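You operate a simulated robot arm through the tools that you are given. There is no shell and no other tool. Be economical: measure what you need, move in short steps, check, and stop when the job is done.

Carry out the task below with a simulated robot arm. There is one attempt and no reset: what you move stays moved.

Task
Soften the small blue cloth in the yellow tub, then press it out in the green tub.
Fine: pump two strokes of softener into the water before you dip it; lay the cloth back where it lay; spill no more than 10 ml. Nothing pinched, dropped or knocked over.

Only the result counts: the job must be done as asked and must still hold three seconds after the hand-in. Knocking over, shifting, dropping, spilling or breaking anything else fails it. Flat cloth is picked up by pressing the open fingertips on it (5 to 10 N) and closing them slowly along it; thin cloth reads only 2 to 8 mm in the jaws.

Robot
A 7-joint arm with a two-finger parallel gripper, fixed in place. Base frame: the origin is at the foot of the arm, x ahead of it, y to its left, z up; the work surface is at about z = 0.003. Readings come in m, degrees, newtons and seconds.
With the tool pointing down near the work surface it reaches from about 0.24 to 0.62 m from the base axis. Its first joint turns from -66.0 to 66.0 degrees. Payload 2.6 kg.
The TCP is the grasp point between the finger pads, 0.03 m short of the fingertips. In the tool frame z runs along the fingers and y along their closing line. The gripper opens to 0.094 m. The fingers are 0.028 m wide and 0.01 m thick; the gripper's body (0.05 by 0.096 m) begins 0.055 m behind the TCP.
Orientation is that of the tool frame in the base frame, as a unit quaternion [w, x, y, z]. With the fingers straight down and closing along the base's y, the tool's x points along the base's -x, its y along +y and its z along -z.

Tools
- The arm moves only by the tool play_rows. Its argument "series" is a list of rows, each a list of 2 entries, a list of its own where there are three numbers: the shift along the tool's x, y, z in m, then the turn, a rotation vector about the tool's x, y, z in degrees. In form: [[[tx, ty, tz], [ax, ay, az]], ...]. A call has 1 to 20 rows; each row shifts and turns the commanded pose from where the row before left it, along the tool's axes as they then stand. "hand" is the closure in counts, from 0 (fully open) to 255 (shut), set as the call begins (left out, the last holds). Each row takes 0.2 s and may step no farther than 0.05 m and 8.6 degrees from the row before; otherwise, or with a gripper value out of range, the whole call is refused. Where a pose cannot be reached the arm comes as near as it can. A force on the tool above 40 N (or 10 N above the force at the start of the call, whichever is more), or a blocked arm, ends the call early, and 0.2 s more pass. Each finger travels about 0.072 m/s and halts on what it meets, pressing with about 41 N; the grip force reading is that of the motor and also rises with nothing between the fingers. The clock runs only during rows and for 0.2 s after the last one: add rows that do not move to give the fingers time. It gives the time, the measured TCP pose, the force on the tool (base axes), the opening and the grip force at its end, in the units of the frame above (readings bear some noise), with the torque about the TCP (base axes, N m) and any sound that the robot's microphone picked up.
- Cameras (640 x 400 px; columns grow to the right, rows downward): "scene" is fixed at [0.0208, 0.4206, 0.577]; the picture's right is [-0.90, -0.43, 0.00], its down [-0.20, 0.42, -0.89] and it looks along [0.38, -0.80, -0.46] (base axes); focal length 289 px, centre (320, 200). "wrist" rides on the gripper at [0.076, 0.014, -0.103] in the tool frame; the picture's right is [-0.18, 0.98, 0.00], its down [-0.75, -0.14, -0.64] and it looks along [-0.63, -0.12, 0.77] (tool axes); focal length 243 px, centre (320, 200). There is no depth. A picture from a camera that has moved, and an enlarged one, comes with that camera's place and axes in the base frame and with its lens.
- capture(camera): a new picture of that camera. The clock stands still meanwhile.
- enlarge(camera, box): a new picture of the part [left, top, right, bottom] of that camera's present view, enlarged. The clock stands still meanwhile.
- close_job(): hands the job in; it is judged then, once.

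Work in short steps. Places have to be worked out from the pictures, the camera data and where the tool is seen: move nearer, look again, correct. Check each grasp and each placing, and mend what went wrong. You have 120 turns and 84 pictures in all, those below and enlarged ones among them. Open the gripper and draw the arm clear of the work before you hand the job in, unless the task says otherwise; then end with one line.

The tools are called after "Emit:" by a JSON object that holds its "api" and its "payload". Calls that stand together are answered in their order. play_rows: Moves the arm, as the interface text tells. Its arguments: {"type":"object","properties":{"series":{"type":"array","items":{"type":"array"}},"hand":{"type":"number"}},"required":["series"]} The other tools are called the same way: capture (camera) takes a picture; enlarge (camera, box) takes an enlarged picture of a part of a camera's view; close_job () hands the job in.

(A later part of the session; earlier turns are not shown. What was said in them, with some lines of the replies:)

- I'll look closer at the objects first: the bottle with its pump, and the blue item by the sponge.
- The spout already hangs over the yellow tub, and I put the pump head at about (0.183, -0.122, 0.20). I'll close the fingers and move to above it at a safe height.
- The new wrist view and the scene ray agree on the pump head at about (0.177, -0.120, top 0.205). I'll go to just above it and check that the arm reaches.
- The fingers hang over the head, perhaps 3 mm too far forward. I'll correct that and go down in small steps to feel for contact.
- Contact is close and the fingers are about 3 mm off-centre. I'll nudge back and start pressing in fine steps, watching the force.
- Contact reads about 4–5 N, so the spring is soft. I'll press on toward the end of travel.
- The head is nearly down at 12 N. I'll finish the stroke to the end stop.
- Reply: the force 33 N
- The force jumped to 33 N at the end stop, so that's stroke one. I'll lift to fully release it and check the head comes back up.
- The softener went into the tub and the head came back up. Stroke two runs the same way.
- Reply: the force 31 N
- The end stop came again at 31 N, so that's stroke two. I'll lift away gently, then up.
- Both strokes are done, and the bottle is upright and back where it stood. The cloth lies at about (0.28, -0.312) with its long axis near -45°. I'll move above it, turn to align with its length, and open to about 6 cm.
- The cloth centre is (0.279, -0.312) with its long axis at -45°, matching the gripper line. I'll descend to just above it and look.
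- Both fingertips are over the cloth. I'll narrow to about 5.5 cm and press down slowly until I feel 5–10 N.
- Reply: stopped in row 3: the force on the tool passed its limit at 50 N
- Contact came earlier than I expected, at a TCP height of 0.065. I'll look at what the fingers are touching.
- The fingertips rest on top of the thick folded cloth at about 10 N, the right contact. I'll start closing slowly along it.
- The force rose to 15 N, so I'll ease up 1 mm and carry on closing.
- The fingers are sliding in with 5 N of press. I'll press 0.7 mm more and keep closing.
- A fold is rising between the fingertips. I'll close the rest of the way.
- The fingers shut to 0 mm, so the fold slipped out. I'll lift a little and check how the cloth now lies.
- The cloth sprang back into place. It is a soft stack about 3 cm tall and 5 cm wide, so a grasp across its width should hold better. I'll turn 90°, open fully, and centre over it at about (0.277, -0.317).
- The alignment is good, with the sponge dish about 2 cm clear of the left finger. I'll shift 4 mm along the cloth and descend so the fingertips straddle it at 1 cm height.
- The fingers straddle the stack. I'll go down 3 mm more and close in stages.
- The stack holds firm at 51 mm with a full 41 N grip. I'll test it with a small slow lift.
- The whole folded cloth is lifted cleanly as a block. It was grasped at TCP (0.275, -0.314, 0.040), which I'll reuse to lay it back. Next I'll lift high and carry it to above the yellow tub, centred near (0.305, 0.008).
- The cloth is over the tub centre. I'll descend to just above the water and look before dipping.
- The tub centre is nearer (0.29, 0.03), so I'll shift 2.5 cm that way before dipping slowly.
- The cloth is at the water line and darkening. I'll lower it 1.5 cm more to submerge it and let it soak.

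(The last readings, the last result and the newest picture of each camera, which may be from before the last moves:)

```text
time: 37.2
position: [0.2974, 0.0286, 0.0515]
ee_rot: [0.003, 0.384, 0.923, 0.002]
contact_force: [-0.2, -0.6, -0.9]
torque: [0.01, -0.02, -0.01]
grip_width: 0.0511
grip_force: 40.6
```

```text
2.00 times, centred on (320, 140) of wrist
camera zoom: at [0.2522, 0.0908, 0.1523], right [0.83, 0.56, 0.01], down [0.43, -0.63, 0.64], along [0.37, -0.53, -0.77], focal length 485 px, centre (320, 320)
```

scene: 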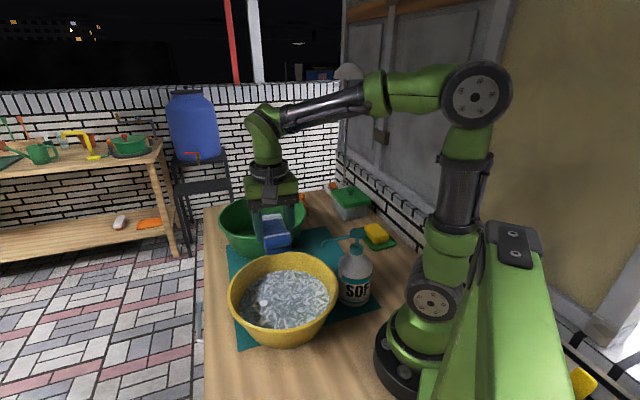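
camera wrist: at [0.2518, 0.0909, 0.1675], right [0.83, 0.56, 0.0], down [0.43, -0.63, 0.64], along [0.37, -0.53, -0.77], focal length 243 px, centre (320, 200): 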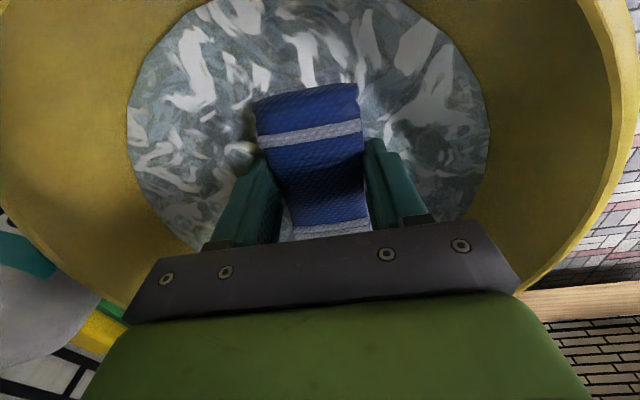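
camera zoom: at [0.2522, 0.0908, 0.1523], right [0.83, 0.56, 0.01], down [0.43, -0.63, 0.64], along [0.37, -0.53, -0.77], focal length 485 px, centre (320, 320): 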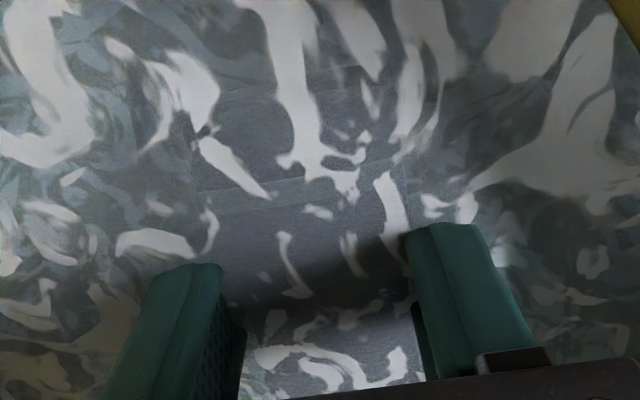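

It's fully submerged. I'll soak it a bit longer, then raise it over the water and let it drip.

Emit:
{"api": "play_rows", "payload": {"series": [[[0, 0, 0], [0, 0, 0]], [[0, 0, 0], [0, 0, 0]], [[0, 0, 0], [0, 0, 0]], [[0, 0, 0], [0, 0, 0]], [[0, 0, 0], [0, 0, 0]], [[0, 0, -0.005], [0, 0, 0]], [[0, 0, -0.005], [0, 0, 0]], [[0, 0, -0.008], [0, 0, 0]], [[0, 0, -0.01], [0, 0, 0]], [[0, 0, -0.01], [0, 0, 0]], [[0, 0, -0.01], [0, 0, 0]], [[0, 0, 0], [0, 0, 0]], [[0, 0, 0], [0, 0, 0]], [[0, 0, 0], [0, 0, 0]], [[0, 0, 0], [0, 0, 0]], [[0, 0, 0], [0, 0, 0]], [[0, 0, 0], [0, 0, 0]], [[0, 0, 0], [0, 0, 0]], [[0, 0, 0], [0, 0, 0]], [[0, 0, 0], [0, 0, 0]]]}}

Emit:
{"api": "capture", "payload": {"camera": "wrist"}}

Emit:
{"api": "enlarge", "payload": {"camera": "scene", "box": [200, 190, 400, 350]}}

```text
time: 41.4
position: [0.2965, 0.0282, 0.0982]
ee_rot: [0.003, 0.383, 0.924, 0.002]
contact_force: [0.0, 0.2, -0.8]
torque: [0.03, -0.01, 0.02]
grip_width: 0.0508
grip_force: 41.4
```

```text
42 pictures are left
camera wrist: at [0.2517, 0.091, 0.2005], right [0.83, 0.56, 0.01], down [0.43, -0.63, 0.64], along [0.37, -0.53, -0.77], focal length 243 px, centre (320, 200)
```

wrist: 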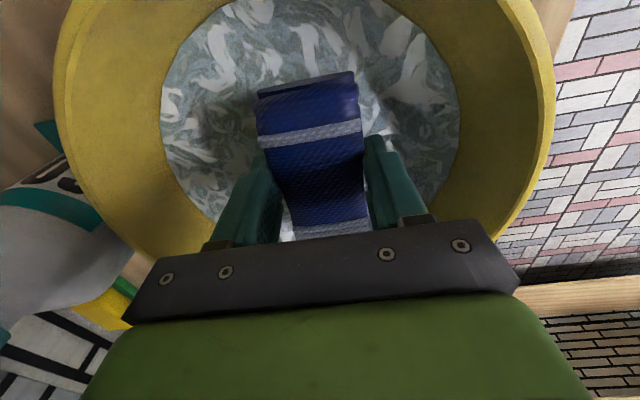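

```text
2.50 times, centred on (300, 270) of scene
camera zoom: at [0.0208, 0.4206, 0.577], right [-0.9, -0.43, 0.0], down [-0.2, 0.42, -0.89], along [0.38, -0.8, -0.46], focal length 722 px, centre (370, 25)
```

zoom: 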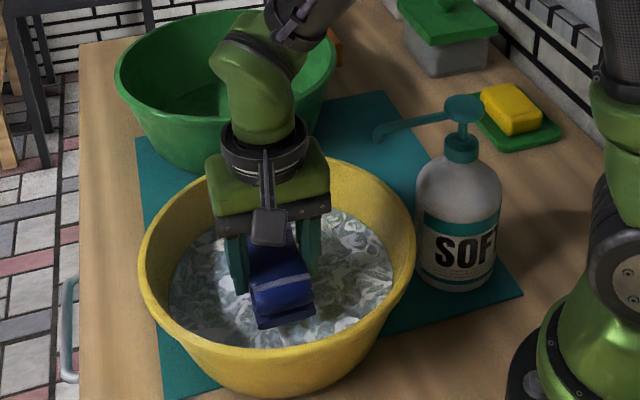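

The cloth is dark and soaked. I'll hang it over the yellow tub longer so it loses its free drips.

Emit:
{"api": "play_rows", "payload": {"series": [[[0, 0, 0], [0, 0, 0]], [[0, 0, 0], [0, 0, 0]], [[0, 0, 0], [0, 0, 0]], [[0, 0, 0], [0, 0, 0]], [[0, 0, 0], [0, 0, 0]], [[0, 0, 0], [0, 0, 0]], [[0, 0, 0], [0, 0, 0]], [[0, 0, 0], [0, 0, 0]], [[0, 0, 0], [0, 0, 0]], [[0, 0, 0], [0, 0, 0]], [[0, 0, 0], [0, 0, 0]], [[0, 0, 0], [0, 0, 0]], [[0, 0, 0], [0, 0, 0]], [[0, 0, 0], [0, 0, 0]], [[0, 0, 0], [0, 0, 0]], [[0, 0, 0], [0, 0, 0]], [[0, 0, 0], [0, 0, 0]], [[0, 0, 0], [0, 0, 0]], [[0, 0, 0], [0, 0, 0]], [[0, 0, 0], [0, 0, 0]]]}}

Emit:
{"api": "play_rows", "payload": {"series": [[[0, 0, 0], [0, 0, 0]], [[0, 0, 0], [0, 0, 0]], [[0, 0, 0], [0, 0, 0]], [[0, 0, 0], [0, 0, 0]], [[0, 0, 0], [0, 0, 0]], [[0, 0, 0], [0, 0, 0]], [[0, 0, 0], [0, 0, 0]], [[0, 0, 0], [0, 0, 0]], [[0, 0, 0], [0, 0, 0]], [[0, 0, 0], [0, 0, 0]], [[0, 0, 0], [0, 0, 0]], [[0, 0, 0], [0, 0, 0]], [[0, 0, 0], [0, 0, 0]], [[0, 0, 0], [0, 0, 0]], [[0, 0, 0], [0, 0, 0]], [[0, 0, 0], [0, 0, 0]], [[0, 0, 0], [0, 0, 0]], [[0, 0, 0], [0, 0, 0]], [[0, 0, 0], [0, 0, 0]], [[0, 0, 0], [0, 0, 0]]]}}

Emit:
{"api": "enlarge", "payload": {"camera": "scene", "box": [250, 260, 310, 310]}}

```text
time: 45.6
position: [0.297, 0.0283, 0.0988]
ee_rot: [0.003, 0.384, 0.923, 0.001]
contact_force: [0.1, -0.5, -1.9]
torque: [0.0, 0.02, 0.01]
grip_width: 0.0511
grip_force: 41.4
```

```text
time: 49.8
position: [0.2967, 0.028, 0.1001]
ee_rot: [0.003, 0.383, 0.924, 0.001]
contact_force: [-0.2, 0.3, -1.2]
torque: [0.06, -0.03, -0.03]
grip_width: 0.0512
grip_force: 41.3
```

```text
8.00 times, centred on (280, 285) of scene
camera zoom: at [0.0208, 0.4206, 0.577], right [-0.9, -0.43, 0.0], down [-0.2, 0.42, -0.89], along [0.38, -0.8, -0.46], focal length 2310 px, centre (640, -480)
```

zoom: 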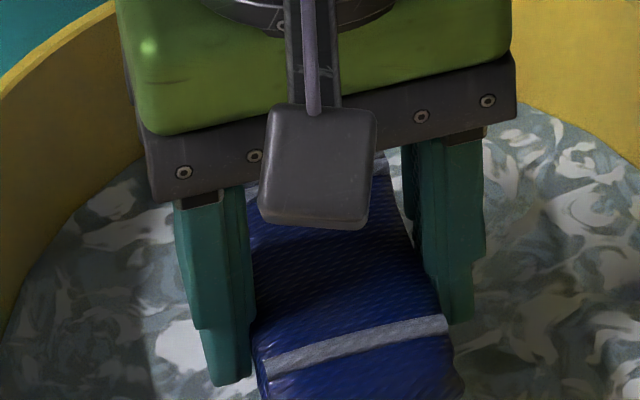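

No visible drips. I'll carry it quickly across to above the green tub at about (0.50, -0.21).

Emit:
{"api": "play_rows", "payload": {"series": [[[0, 0, -0.045], [0, 0, 0]], [[0, 0, -0.045], [0, 0, 0]], [[-0.0446, -0.0036, -0.01], [0, 0, 0]], [[-0.0446, -0.0036, 0], [0, 0, 0]], [[-0.0446, -0.0036, 0], [0, 0, 0]], [[-0.0446, -0.0036, 0], [0, 0, 0]], [[-0.0446, -0.0036, 0], [0, 0, 0]], [[-0.0446, -0.0036, 0], [0, 0, 0]], [[-0.0446, -0.0036, 0], [0, 0, 0]], [[0, 0, 0], [0, 0, 0]]]}}

Emit:
{"api": "capture", "payload": {"camera": "wrist"}}

Emit:
{"api": "capture", "payload": {"camera": "scene"}}

```text
time: 52.0
position: [0.4983, -0.2146, 0.201]
ee_rot: [0.001, 0.383, 0.924, 0.001]
contact_force: [-0.8, -0.1, -1.8]
torque: [0.01, -0.01, 0.01]
grip_width: 0.0512
grip_force: 40.9
```

```text
39 pictures are left
camera wrist: at [0.4535, -0.1506, 0.3024], right [0.83, 0.56, 0.0], down [0.43, -0.63, 0.64], along [0.37, -0.53, -0.77], focal length 243 px, centre (320, 200)
```

wrist: 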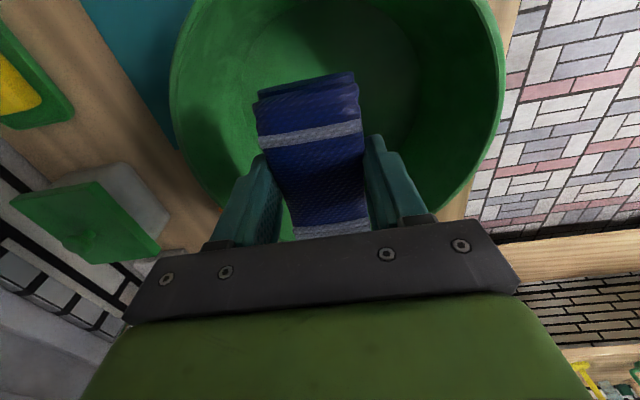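

```text
38 pictures are left
```

scene: 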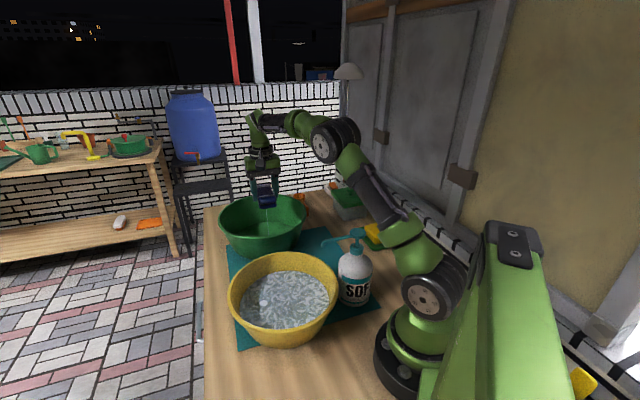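

The cloth hangs over the green tub floor, centred near (0.507, -0.20). I'll adjust slightly and descend, going slow near the floor.

Emit:
{"api": "play_rows", "payload": {"series": [[[0.007, 0.014, 0.02], [0, 0, 0]], [[0, 0, 0.035], [0, 0, 0]], [[0, 0, 0.035], [0, 0, 0]], [[0, 0, 0.025], [0, 0, 0]], [[0, 0, 0.01], [0, 0, 0]], [[0, 0, 0.006], [0, 0, 0]], [[0, 0, 0.005], [0, 0, 0]], [[0, 0, 0], [0, 0, 0]]]}}

Emit:
{"api": "enlarge", "payload": {"camera": "scene", "box": [200, 140, 340, 270]}}

Emit:
{"api": "capture", "payload": {"camera": "wrist"}}

```text
time: 53.8
position: [0.5044, -0.1966, 0.0648]
ee_rot: [0.002, 0.383, 0.924, 0.001]
contact_force: [0.4, -0.6, -1.2]
torque: [0.02, 0.0, -0.03]
grip_width: 0.051
grip_force: 41.0
```

```text
3.08 times, centred on (270, 205) of scene
camera zoom: at [0.0208, 0.4206, 0.577], right [-0.9, -0.43, 0.0], down [-0.2, 0.42, -0.89], along [0.38, -0.8, -0.46], focal length 888 px, centre (474, 185)
```

zoom: 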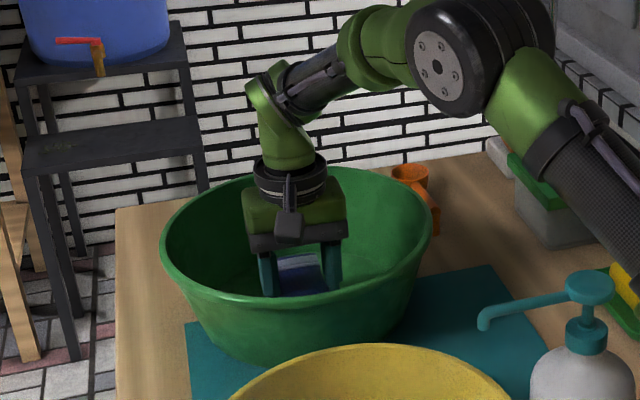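

```text
36 pictures are left
camera wrist: at [0.4592, -0.1338, 0.1655], right [0.83, 0.56, 0.01], down [0.43, -0.63, 0.64], along [0.37, -0.53, -0.77], focal length 243 px, centre (320, 200)
```

wrist: 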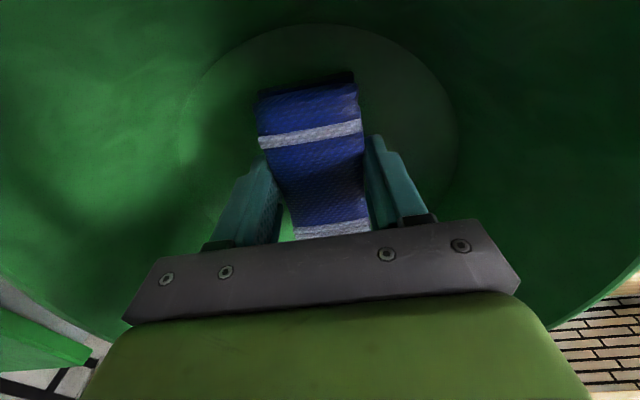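

Well placed inside, with no contact yet. I'll lower in 2–3 mm steps to the floor.

Emit:
{"api": "play_rows", "payload": {"series": [[[0, 0, 0.003], [0, 0, 0]], [[0, 0, 0.003], [0, 0, 0]], [[0, 0, 0.003], [0, 0, 0]], [[0, 0, 0.002], [0, 0, 0]], [[0, 0, 0], [0, 0, 0]]]}}

```text
time: 55.0
position: [0.5042, -0.1972, 0.0528]
ee_rot: [0.003, 0.384, 0.923, 0.001]
contact_force: [0.9, 0.8, -0.7]
torque: [0.04, -0.01, 0.0]
grip_width: 0.051
grip_force: 40.6
```

Emit:
{"api": "play_rows", "payload": {"series": [[[0, 0, 0.002], [0, 0, 0]], [[0, 0, 0.002], [0, 0, 0]], [[0, 0, 0.002], [0, 0, 0]], [[0, 0, 0], [0, 0, 0]]]}}

```text
time: 56.0
position: [0.5041, -0.1956, 0.0474]
ee_rot: [0.002, 0.384, 0.924, 0.002]
contact_force: [0.0, -0.4, -1.8]
torque: [0.0, -0.01, 0.04]
grip_width: 0.0509
grip_force: 41.4
```

Emit:
{"api": "play_rows", "payload": {"series": [[[0, 0, 0.0015], [0, 0, 0]], [[0, 0, 0.0015], [0, 0, 0]], [[0, 0, 0.0015], [0, 0, 0]], [[0, 0, 0], [0, 0, 0]]]}}

```text
time: 57.0
position: [0.505, -0.1959, 0.0452]
ee_rot: [0.004, 0.385, 0.923, 0.001]
contact_force: [-10.1, 2.9, 29.9]
torque: [-0.17, 0.98, -0.24]
grip_width: 0.0509
grip_force: 40.7
```

It's on the floor at 30 N. I'll check whether water is coming out.

Emit:
{"api": "play_rows", "payload": {"series": [[[0, 0, 0], [0, 0, 0]], [[0, 0, 0], [0, 0, 0]], [[0, 0, 0], [0, 0, 0]], [[0, 0, 0], [0, 0, 0]], [[0, 0, 0], [0, 0, 0]], [[0, 0, 0], [0, 0, 0]]]}}

Emit:
{"api": "capture", "payload": {"camera": "wrist"}}

```text
time: 58.4
position: [0.507, -0.1964, 0.0455]
ee_rot: [0.005, 0.383, 0.924, 0.002]
contact_force: [1.5, -2.2, 26.1]
torque: [-0.29, 0.15, 0.07]
grip_width: 0.051
grip_force: 40.8
```

```text
35 pictures are left
camera wrist: at [0.4603, -0.1334, 0.1457], right [0.83, 0.56, 0.01], down [0.42, -0.63, 0.65], along [0.37, -0.53, -0.76], focal length 243 px, centre (320, 200)
```

wrist: 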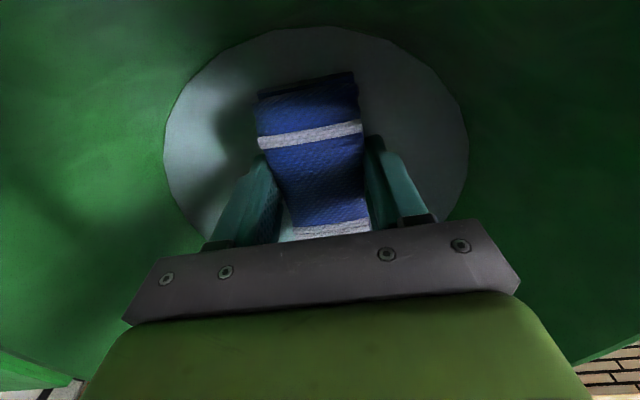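

Pressing works: water now covers the tub floor and the cloth is lighter. I'll keep pressing a bit more.

Emit:
{"api": "play_rows", "payload": {"series": [[[0, 0, 0.0006], [0, 0, 0]], [[0, 0, 0], [0, 0, 0]], [[0, 0, 0], [0, 0, 0]], [[0, 0, 0], [0, 0, 0]], [[0, 0, 0], [0, 0, 0]], [[0, 0, 0], [0, 0, 0]], [[0, 0, 0], [0, 0, 0]], [[0, 0, 0], [0, 0, 0]], [[0, 0, 0], [0, 0, 0]], [[0, 0, 0], [0, 0, 0]], [[0, 0, 0], [0, 0, 0]], [[0, 0, 0], [0, 0, 0]], [[0, 0, 0], [0, 0, 0]], [[0, 0, 0], [0, 0, 0]], [[0, 0, 0], [0, 0, 0]], [[0, 0, 0], [0, 0, 0]]]}}

Emit:
{"api": "capture", "payload": {"camera": "wrist"}}

```text
time: 61.8
position: [0.5063, -0.1959, 0.045]
ee_rot: [0.005, 0.384, 0.923, 0.002]
contact_force: [0.9, -0.4, 26.9]
torque: [-0.21, 0.18, 0.02]
grip_width: 0.0511
grip_force: 41.4
```

```text
34 pictures are left
camera wrist: at [0.4603, -0.1333, 0.1455], right [0.83, 0.56, 0.01], down [0.43, -0.63, 0.65], along [0.37, -0.53, -0.76], focal length 243 px, centre (320, 200)
```

wrist: 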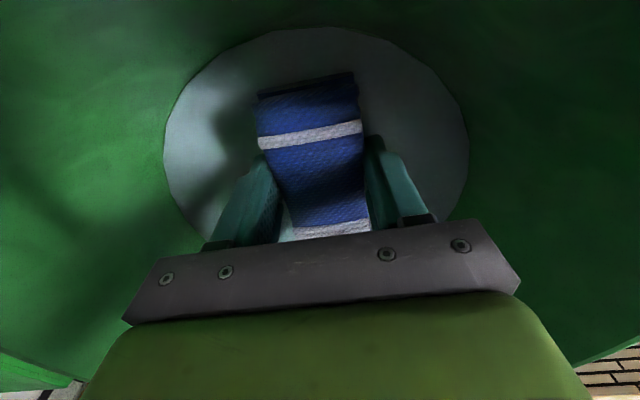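

Steady at 27 N. I'll push to about 35 N, then lift 3 cm and look for drips.

Emit:
{"api": "play_rows", "payload": {"series": [[[0, 0, 0.0008], [0, 0, 0]], [[0, 0, 0], [0, 0, 0]], [[0, 0, 0], [0, 0, 0]], [[0, 0, 0], [0, 0, 0]], [[0, 0, 0], [0, 0, 0]], [[0, 0, 0], [0, 0, 0]], [[0, 0, 0], [0, 0, 0]], [[0, 0, 0], [0, 0, 0]]]}}

Emit:
{"api": "play_rows", "payload": {"series": [[[0, 0, -0.004], [0, 0, 0]], [[0, 0, -0.006], [0, 0, 0]], [[0, 0, -0.01], [0, 0, 0]], [[0, 0, -0.01], [0, 0, 0]], [[0, 0, 0], [0, 0, 0]], [[0, 0, 0], [0, 0, 0]], [[0, 0, 0], [0, 0, 0]], [[0, 0, 0], [0, 0, 0]]]}}

Emit:
{"api": "capture", "payload": {"camera": "wrist"}}

Emit:
{"api": "enlarge", "payload": {"camera": "scene", "box": [220, 180, 320, 260]}}

```text
time: 63.6
position: [0.5068, -0.1965, 0.0439]
ee_rot: [0.006, 0.383, 0.924, 0.001]
contact_force: [-0.4, -0.4, 29.3]
torque: [-0.19, 0.42, 0.02]
grip_width: 0.0511
grip_force: 41.2
```

```text
time: 65.4
position: [0.5051, -0.1955, 0.0723]
ee_rot: [0.002, 0.383, 0.924, 0.001]
contact_force: [-0.2, 0.3, -0.3]
torque: [-0.01, 0.02, 0.0]
grip_width: 0.0509
grip_force: 41.1
```

```text
33 pictures are left
camera wrist: at [0.4595, -0.1333, 0.1725], right [0.83, 0.56, 0.01], down [0.43, -0.63, 0.64], along [0.37, -0.53, -0.77], focal length 243 px, centre (320, 200)
```

wrist: 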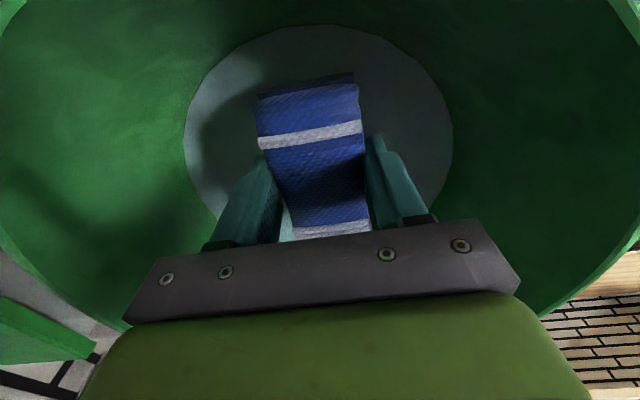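

```text
5.00 times, centred on (270, 220) of scene
camera zoom: at [0.0208, 0.4206, 0.577], right [-0.9, -0.43, 0.0], down [-0.2, 0.42, -0.89], along [0.38, -0.8, -0.46], focal length 1443 px, centre (570, 100)
```

zoom: 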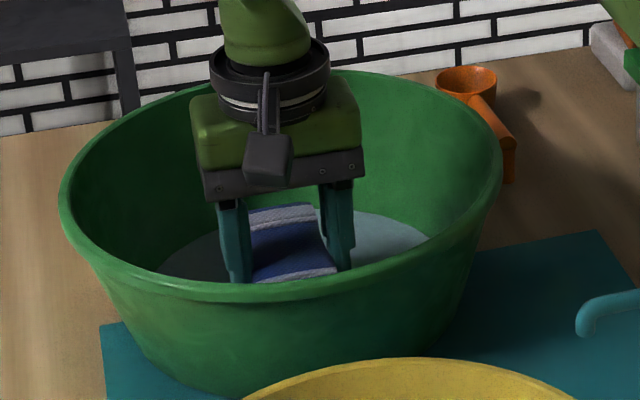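

The cloth is clearly lighter in colour and not dripping. One more firm press for good measure, then lift and drain.

Emit:
{"api": "play_rows", "payload": {"series": [[[0, 0, 0.012], [0, 0, 0]], [[0, 0, 0.01], [0, 0, 0]], [[0, 0, 0.004], [0, 0, 0]], [[0, 0, 0.0015], [0, 0, 0]], [[0, 0, 0.0015], [0, 0, 0]], [[0, 0, 0.001], [0, 0, 0]], [[0, 0, 0.0007], [0, 0, 0]], [[0, 0, 0], [0, 0, 0]], [[0, 0, 0], [0, 0, 0]], [[0, 0, 0], [0, 0, 0]], [[0, 0, 0], [0, 0, 0]], [[0, 0, 0], [0, 0, 0]], [[0, 0, 0], [0, 0, 0]]]}}

Emit:
{"api": "capture", "payload": {"camera": "wrist"}}

```text
time: 67.1
position: [0.5043, -0.196, 0.0441]
ee_rot: [0.006, 0.385, 0.923, 0.002]
contact_force: [-1.6, 0.1, 5.1]
torque: [0.08, 0.33, 0.0]
grip_width: 0.0507
grip_force: 41.2
stopped in row 8: the force on the tool passed its limit at 41 N (the readings are from after the stop); the commanded pose is now the measured one
```

```text
31 pictures are left
camera wrist: at [0.4601, -0.1333, 0.1456], right [0.83, 0.56, 0.01], down [0.42, -0.63, 0.65], along [0.37, -0.53, -0.76], focal length 243 px, centre (320, 200)
```

wrist: 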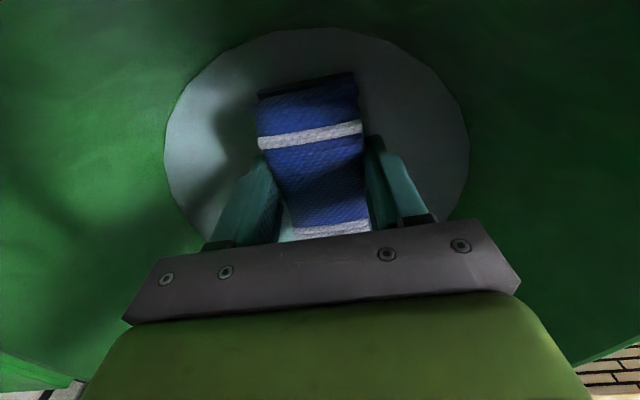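

That pressed up to 41 N. I'll re-press moderately for a second and then lift to drain.

Emit:
{"api": "play_rows", "payload": {"series": [[[0, 0, 0.0008], [0, 0, 0]], [[0, 0, 0.0005], [0, 0, 0]], [[0, 0, 0], [0, 0, 0]], [[0, 0, 0], [0, 0, 0]], [[0, 0, 0], [0, 0, 0]], [[0, 0, 0], [0, 0, 0]], [[0, 0, 0], [0, 0, 0]]]}}

Emit:
{"api": "play_rows", "payload": {"series": [[[0, 0, -0.004], [0, 0, 0]], [[0, 0, -0.01], [0, 0, 0]], [[0, 0, -0.02], [0, 0, 0]], [[0, 0, -0.03], [0, 0, 0]], [[0, 0, 0], [0, 0, 0]], [[0, 0, 0], [0, 0, 0]], [[0, 0, 0], [0, 0, 0]], [[0, 0, 0], [0, 0, 0]], [[0, 0, 0], [0, 0, 0]], [[0, 0, 0], [0, 0, 0]], [[0, 0, 0], [0, 0, 0]], [[0, 0, 0], [0, 0, 0]], [[0, 0, 0], [0, 0, 0]], [[0, 0, 0], [0, 0, 0]], [[0, 0, 0], [0, 0, 0]], [[0, 0, 0], [0, 0, 0]]]}}

Emit:
{"api": "capture", "payload": {"camera": "wrist"}}

Emit:
{"api": "enlarge", "payload": {"camera": "scene", "box": [220, 170, 320, 260]}}

```text
time: 68.7
position: [0.5063, -0.1964, 0.0433]
ee_rot: [0.008, 0.384, 0.923, 0.002]
contact_force: [1.1, -0.2, 24.0]
torque: [-0.1, 0.57, -0.01]
grip_width: 0.0511
grip_force: 41.3
```

```text
time: 72.1
position: [0.5056, -0.1954, 0.1082]
ee_rot: [0.003, 0.384, 0.923, 0.001]
contact_force: [0.4, 0.3, -0.7]
torque: [0.0, -0.02, -0.04]
grip_width: 0.0511
grip_force: 40.9
```

```text
30 pictures are left
camera wrist: at [0.4593, -0.1332, 0.2085], right [0.83, 0.56, 0.01], down [0.42, -0.63, 0.65], along [0.37, -0.53, -0.76], focal length 243 px, centre (320, 200)
```

wrist: 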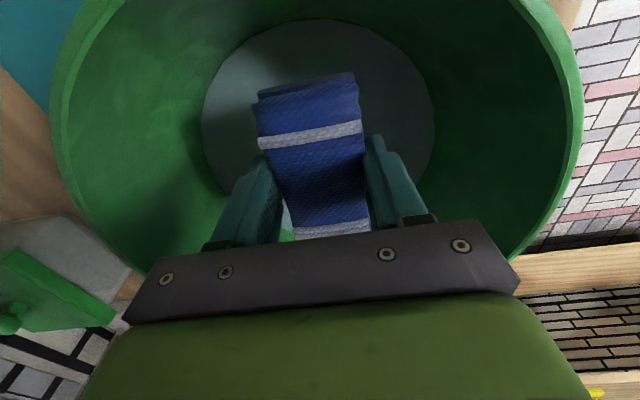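

```text
4.44 times, centred on (270, 215) of scene
camera zoom: at [0.0208, 0.4206, 0.577], right [-0.9, -0.43, 0.0], down [-0.2, 0.42, -0.89], along [0.38, -0.8, -0.46], focal length 1283 px, centre (542, 133)
```

zoom: 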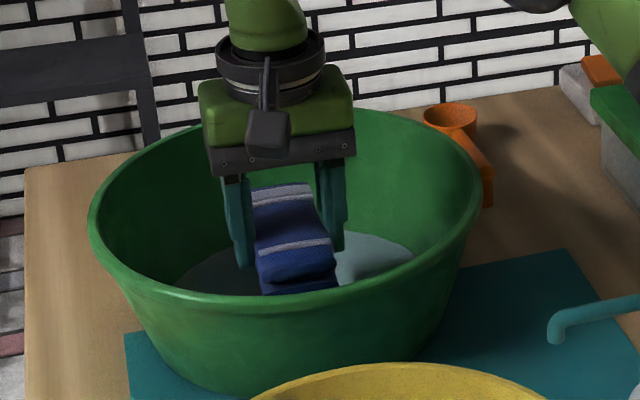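

No drips and the cloth sits unchanged in the jaws. I'll lift over the rim and return to above its original place, correcting for the ~6 mm it slid when first gripped: target TCP (0.279, -0.310).

Emit:
{"api": "play_rows", "payload": {"series": [[[0, 0, -0.04], [0, 0, 0]], [[0, 0, -0.04], [0, 0, 0]], [[0, 0, -0.03], [0, 0, 0]], [[0.0132, -0.0401, 0], [0, 0, 0]], [[0.0132, -0.0401, 0], [0, 0, 0]], [[0.0132, -0.0401, 0], [0, 0, 0]], [[0.0132, -0.0401, 0], [0, 0, 0]], [[0.0132, -0.0401, 0], [0, 0, 0]], [[0.0132, -0.0401, 0], [0, 0, 0]], [[0, 0, 0.04], [0, 0, 0]], [[0, 0, 0.04], [0, 0, 0]], [[0, 0, 0.04], [0, 0, 0]], [[0, 0, 0.03], [0, 0, 0]], [[0, 0, 0], [0, 0, 0]]]}}

Emit:
{"api": "capture", "payload": {"camera": "wrist"}}

Emit:
{"api": "enlarge", "payload": {"camera": "scene", "box": [300, 190, 400, 260]}}

```text
time: 75.1
position: [0.2797, -0.3094, 0.065]
ee_rot: [0.004, 0.384, 0.923, 0.002]
contact_force: [0.2, -0.1, -0.7]
torque: [0.02, 0.03, 0.01]
grip_width: 0.0507
grip_force: 41.2
```

```text
28 pictures are left
camera wrist: at [0.234, -0.2463, 0.1652], right [0.83, 0.56, 0.01], down [0.42, -0.63, 0.65], along [0.37, -0.53, -0.76], focal length 243 px, centre (320, 200)
```

wrist: 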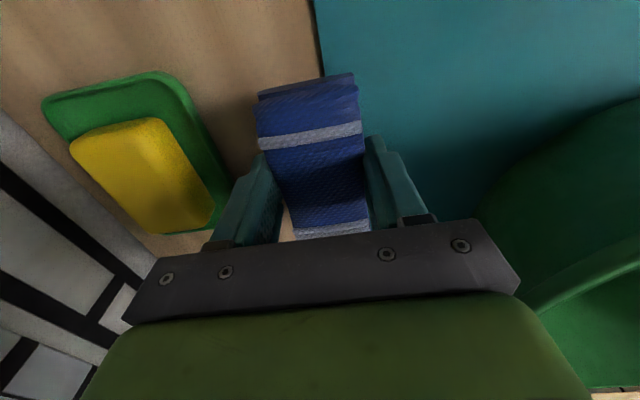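

```text
5.71 times, centred on (350, 225) of scene
camera zoom: at [0.0208, 0.4206, 0.577], right [-0.9, -0.43, 0.0], down [-0.2, 0.42, -0.89], along [0.38, -0.8, -0.46], focal length 1650 px, centre (149, 57)
```

zoom: 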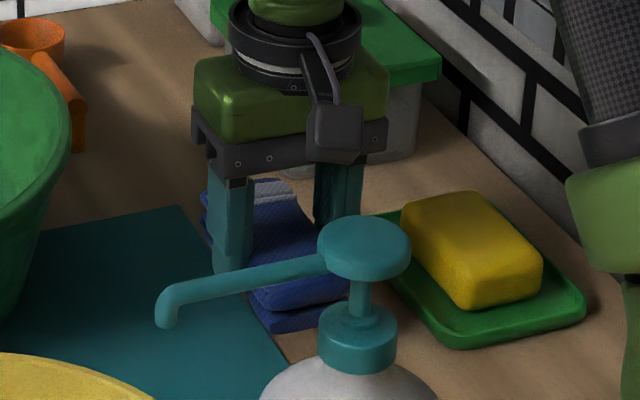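

It's right over its original spot. I'll lower gently until it touches.

Emit:
{"api": "play_rows", "payload": {"series": [[[0, 0, 0.008], [0, 0, 0]], [[0, 0, 0.006], [0, 0, 0]], [[0, 0, 0.005], [0, 0, 0]], [[0, 0, 0.003], [0, 0, 0]], [[0, 0, 0.0015], [0, 0, 0]], [[0, 0, 0], [0, 0, 0]]]}}

```text
time: 76.5
position: [0.2795, -0.3101, 0.0416]
ee_rot: [0.004, 0.385, 0.923, 0.002]
contact_force: [-0.7, 0.3, -1.0]
torque: [0.03, -0.01, 0.01]
grip_width: 0.0507
grip_force: 40.7
```

Emit:
{"api": "play_rows", "payload": {"series": [[[0, 0, 0.001], [0, 0, 0]], [[0, 0, 0.001], [0, 0, 0]], [[0, 0, 0], [0, 0, 0]]]}}

```text
time: 77.3
position: [0.2791, -0.3101, 0.0405]
ee_rot: [0.005, 0.385, 0.923, 0.003]
contact_force: [-4.0, 4.2, 12.0]
torque: [0.33, 0.09, 0.08]
grip_width: 0.0509
grip_force: 40.8
```

It's touching down at 12 N. I'll ease up a hair and open slowly.

Emit:
{"api": "play_rows", "payload": {"series": [[[0, 0, -0.0007], [0, 0, 0]], [[0, 0, 0], [0, 0, 0]], [[0, 0, 0], [0, 0, 0]]], "hand": 90}}

Emit:
{"api": "play_rows", "payload": {"series": [[[0, 0, 0], [0, 0, 0]], [[0, 0, 0], [0, 0, 0]]], "hand": 25}}

Emit:
{"api": "capture", "payload": {"camera": "wrist"}}

```text
time: 78.1
position: [0.2785, -0.3108, 0.0395]
ee_rot: [0.005, 0.384, 0.923, 0.003]
contact_force: [0.7, 0.3, 0.0]
torque: [-0.02, -0.01, -0.02]
grip_width: 0.0608
grip_force: 0.1
```

```text
time: 78.7
position: [0.2786, -0.3101, 0.0398]
ee_rot: [0.004, 0.384, 0.923, 0.001]
contact_force: [1.1, 1.2, -0.2]
torque: [0.01, -0.01, 0.02]
grip_width: 0.0851
grip_force: 0.1
```

```text
26 pictures are left
camera wrist: at [0.2334, -0.2466, 0.1404], right [0.83, 0.56, 0.01], down [0.42, -0.63, 0.65], along [0.37, -0.53, -0.76], focal length 243 px, centre (320, 200)
```

wrist: 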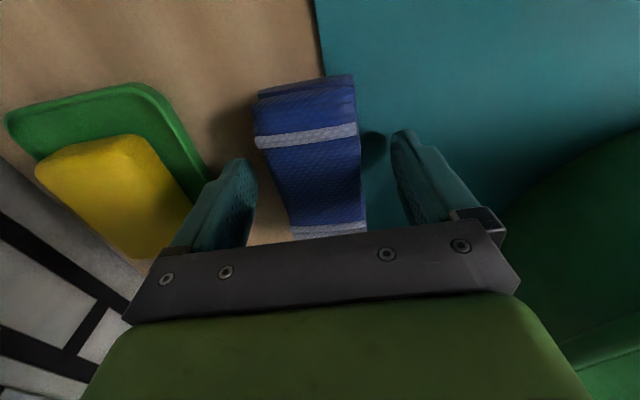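

Released and lying flat. I'll raise straight up, clear of everything, and compare with the starting view.

Emit:
{"api": "play_rows", "payload": {"series": [[[0, 0, -0.01], [0, 0, 0]], [[0, 0, -0.03], [0, 0, 0]], [[0, 0, -0.04], [0, 0, 0]], [[0, 0, -0.04], [0, 0, 0]], [[0, 0, -0.04], [0, 0, 0]], [[0, 0, -0.04], [0, 0, 0]], [[0, 0, -0.03], [0, 0, 0]], [[0.03, 0.03, 0], [0, 0, 0]], [[0.03, 0.03, 0], [0, 0, 0]], [[0.03, 0.03, 0], [0, 0, 0]], [[0.03, 0.03, 0], [0, 0, 0]], [[0, 0, 0], [0, 0, 0]]], "hand": 0}}

Emit:
{"api": "enlarge", "payload": {"camera": "scene", "box": [310, 210, 390, 260]}}

Emit:
{"api": "enlarge", "payload": {"camera": "scene", "box": [190, 180, 400, 360]}}

Emit:
{"api": "capture", "payload": {"camera": "wrist"}}

```text
time: 81.3
position: [0.2769, -0.1387, 0.2692]
ee_rot: [0.005, 0.384, 0.923, 0.002]
contact_force: [-0.7, 0.1, 0.3]
torque: [0.0, 0.0, 0.01]
grip_width: 0.094
grip_force: 0.1
```

```text
8.00 times, centred on (350, 235) of scene
camera zoom: at [0.0208, 0.4206, 0.577], right [-0.9, -0.43, 0.0], down [-0.2, 0.42, -0.89], along [0.38, -0.8, -0.46], focal length 2310 px, centre (80, -80)
```

zoom: 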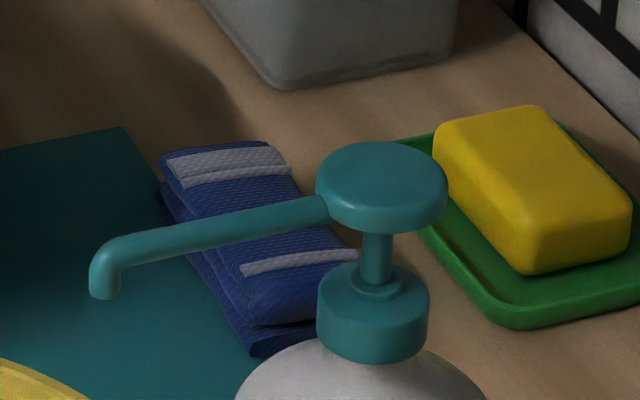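

```text
2.22 times, centred on (295, 270) of scene
camera zoom: at [0.0208, 0.4206, 0.577], right [-0.9, -0.43, 0.0], down [-0.2, 0.42, -0.89], along [0.38, -0.8, -0.46], focal length 642 px, centre (376, 44)
```

zoom: 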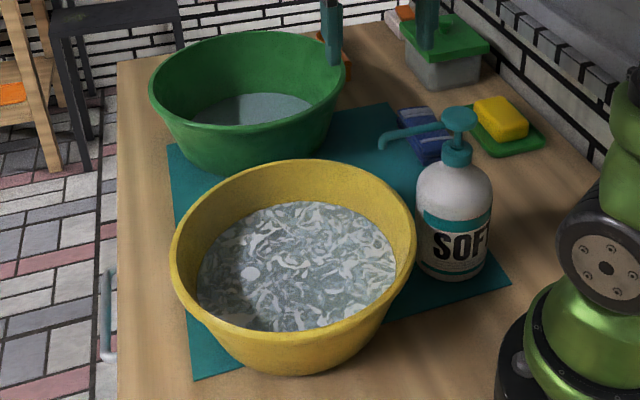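

```text
23 pictures are left
camera wrist: at [0.231, -0.0766, 0.3699], right [0.83, 0.56, 0.01], down [0.42, -0.63, 0.65], along [0.37, -0.53, -0.76], focal length 243 px, centre (320, 200)
```

wrist: 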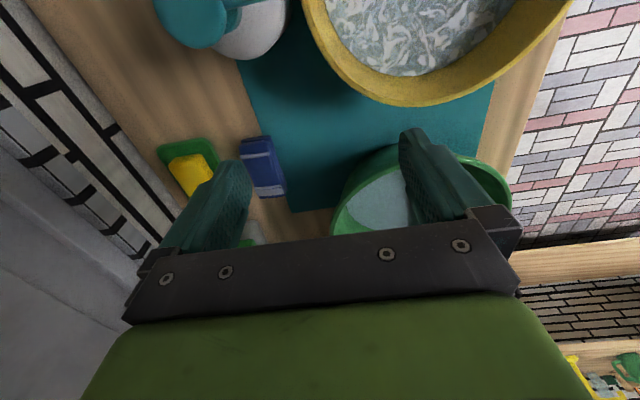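

The cloth is back within a millimetre or two of where it lay. The tubs and bottle stand where they were, and there's no sign of a spill on the table. I'll raise the arm a bit further clear before handing in.

Emit:
{"api": "play_rows", "payload": {"series": [[[0, 0, -0.04], [0, 0, 0]], [[0, 0, -0.04], [0, 0, 0]], [[0, 0, -0.04], [0, 0, 0]], [[0, 0, 0], [0, 0, 0]]]}}

Emit:
{"api": "close_job", "payload": {}}

```text
time: 82.3
position: [0.2749, -0.1395, 0.392]
ee_rot: [0.005, 0.384, 0.923, 0.002]
contact_force: [0.3, 0.2, -0.7]
torque: [-0.02, -0.01, 0.01]
grip_width: 0.0942
grip_force: 0.0
```

```text
The job is handed in.
```

I pumped two strokes of softener, soaked the cloth in the yellow tub, pressed it out in the green tub and laid it back where it was; I saw no spill and nothing knocked over, and the job is handed in.
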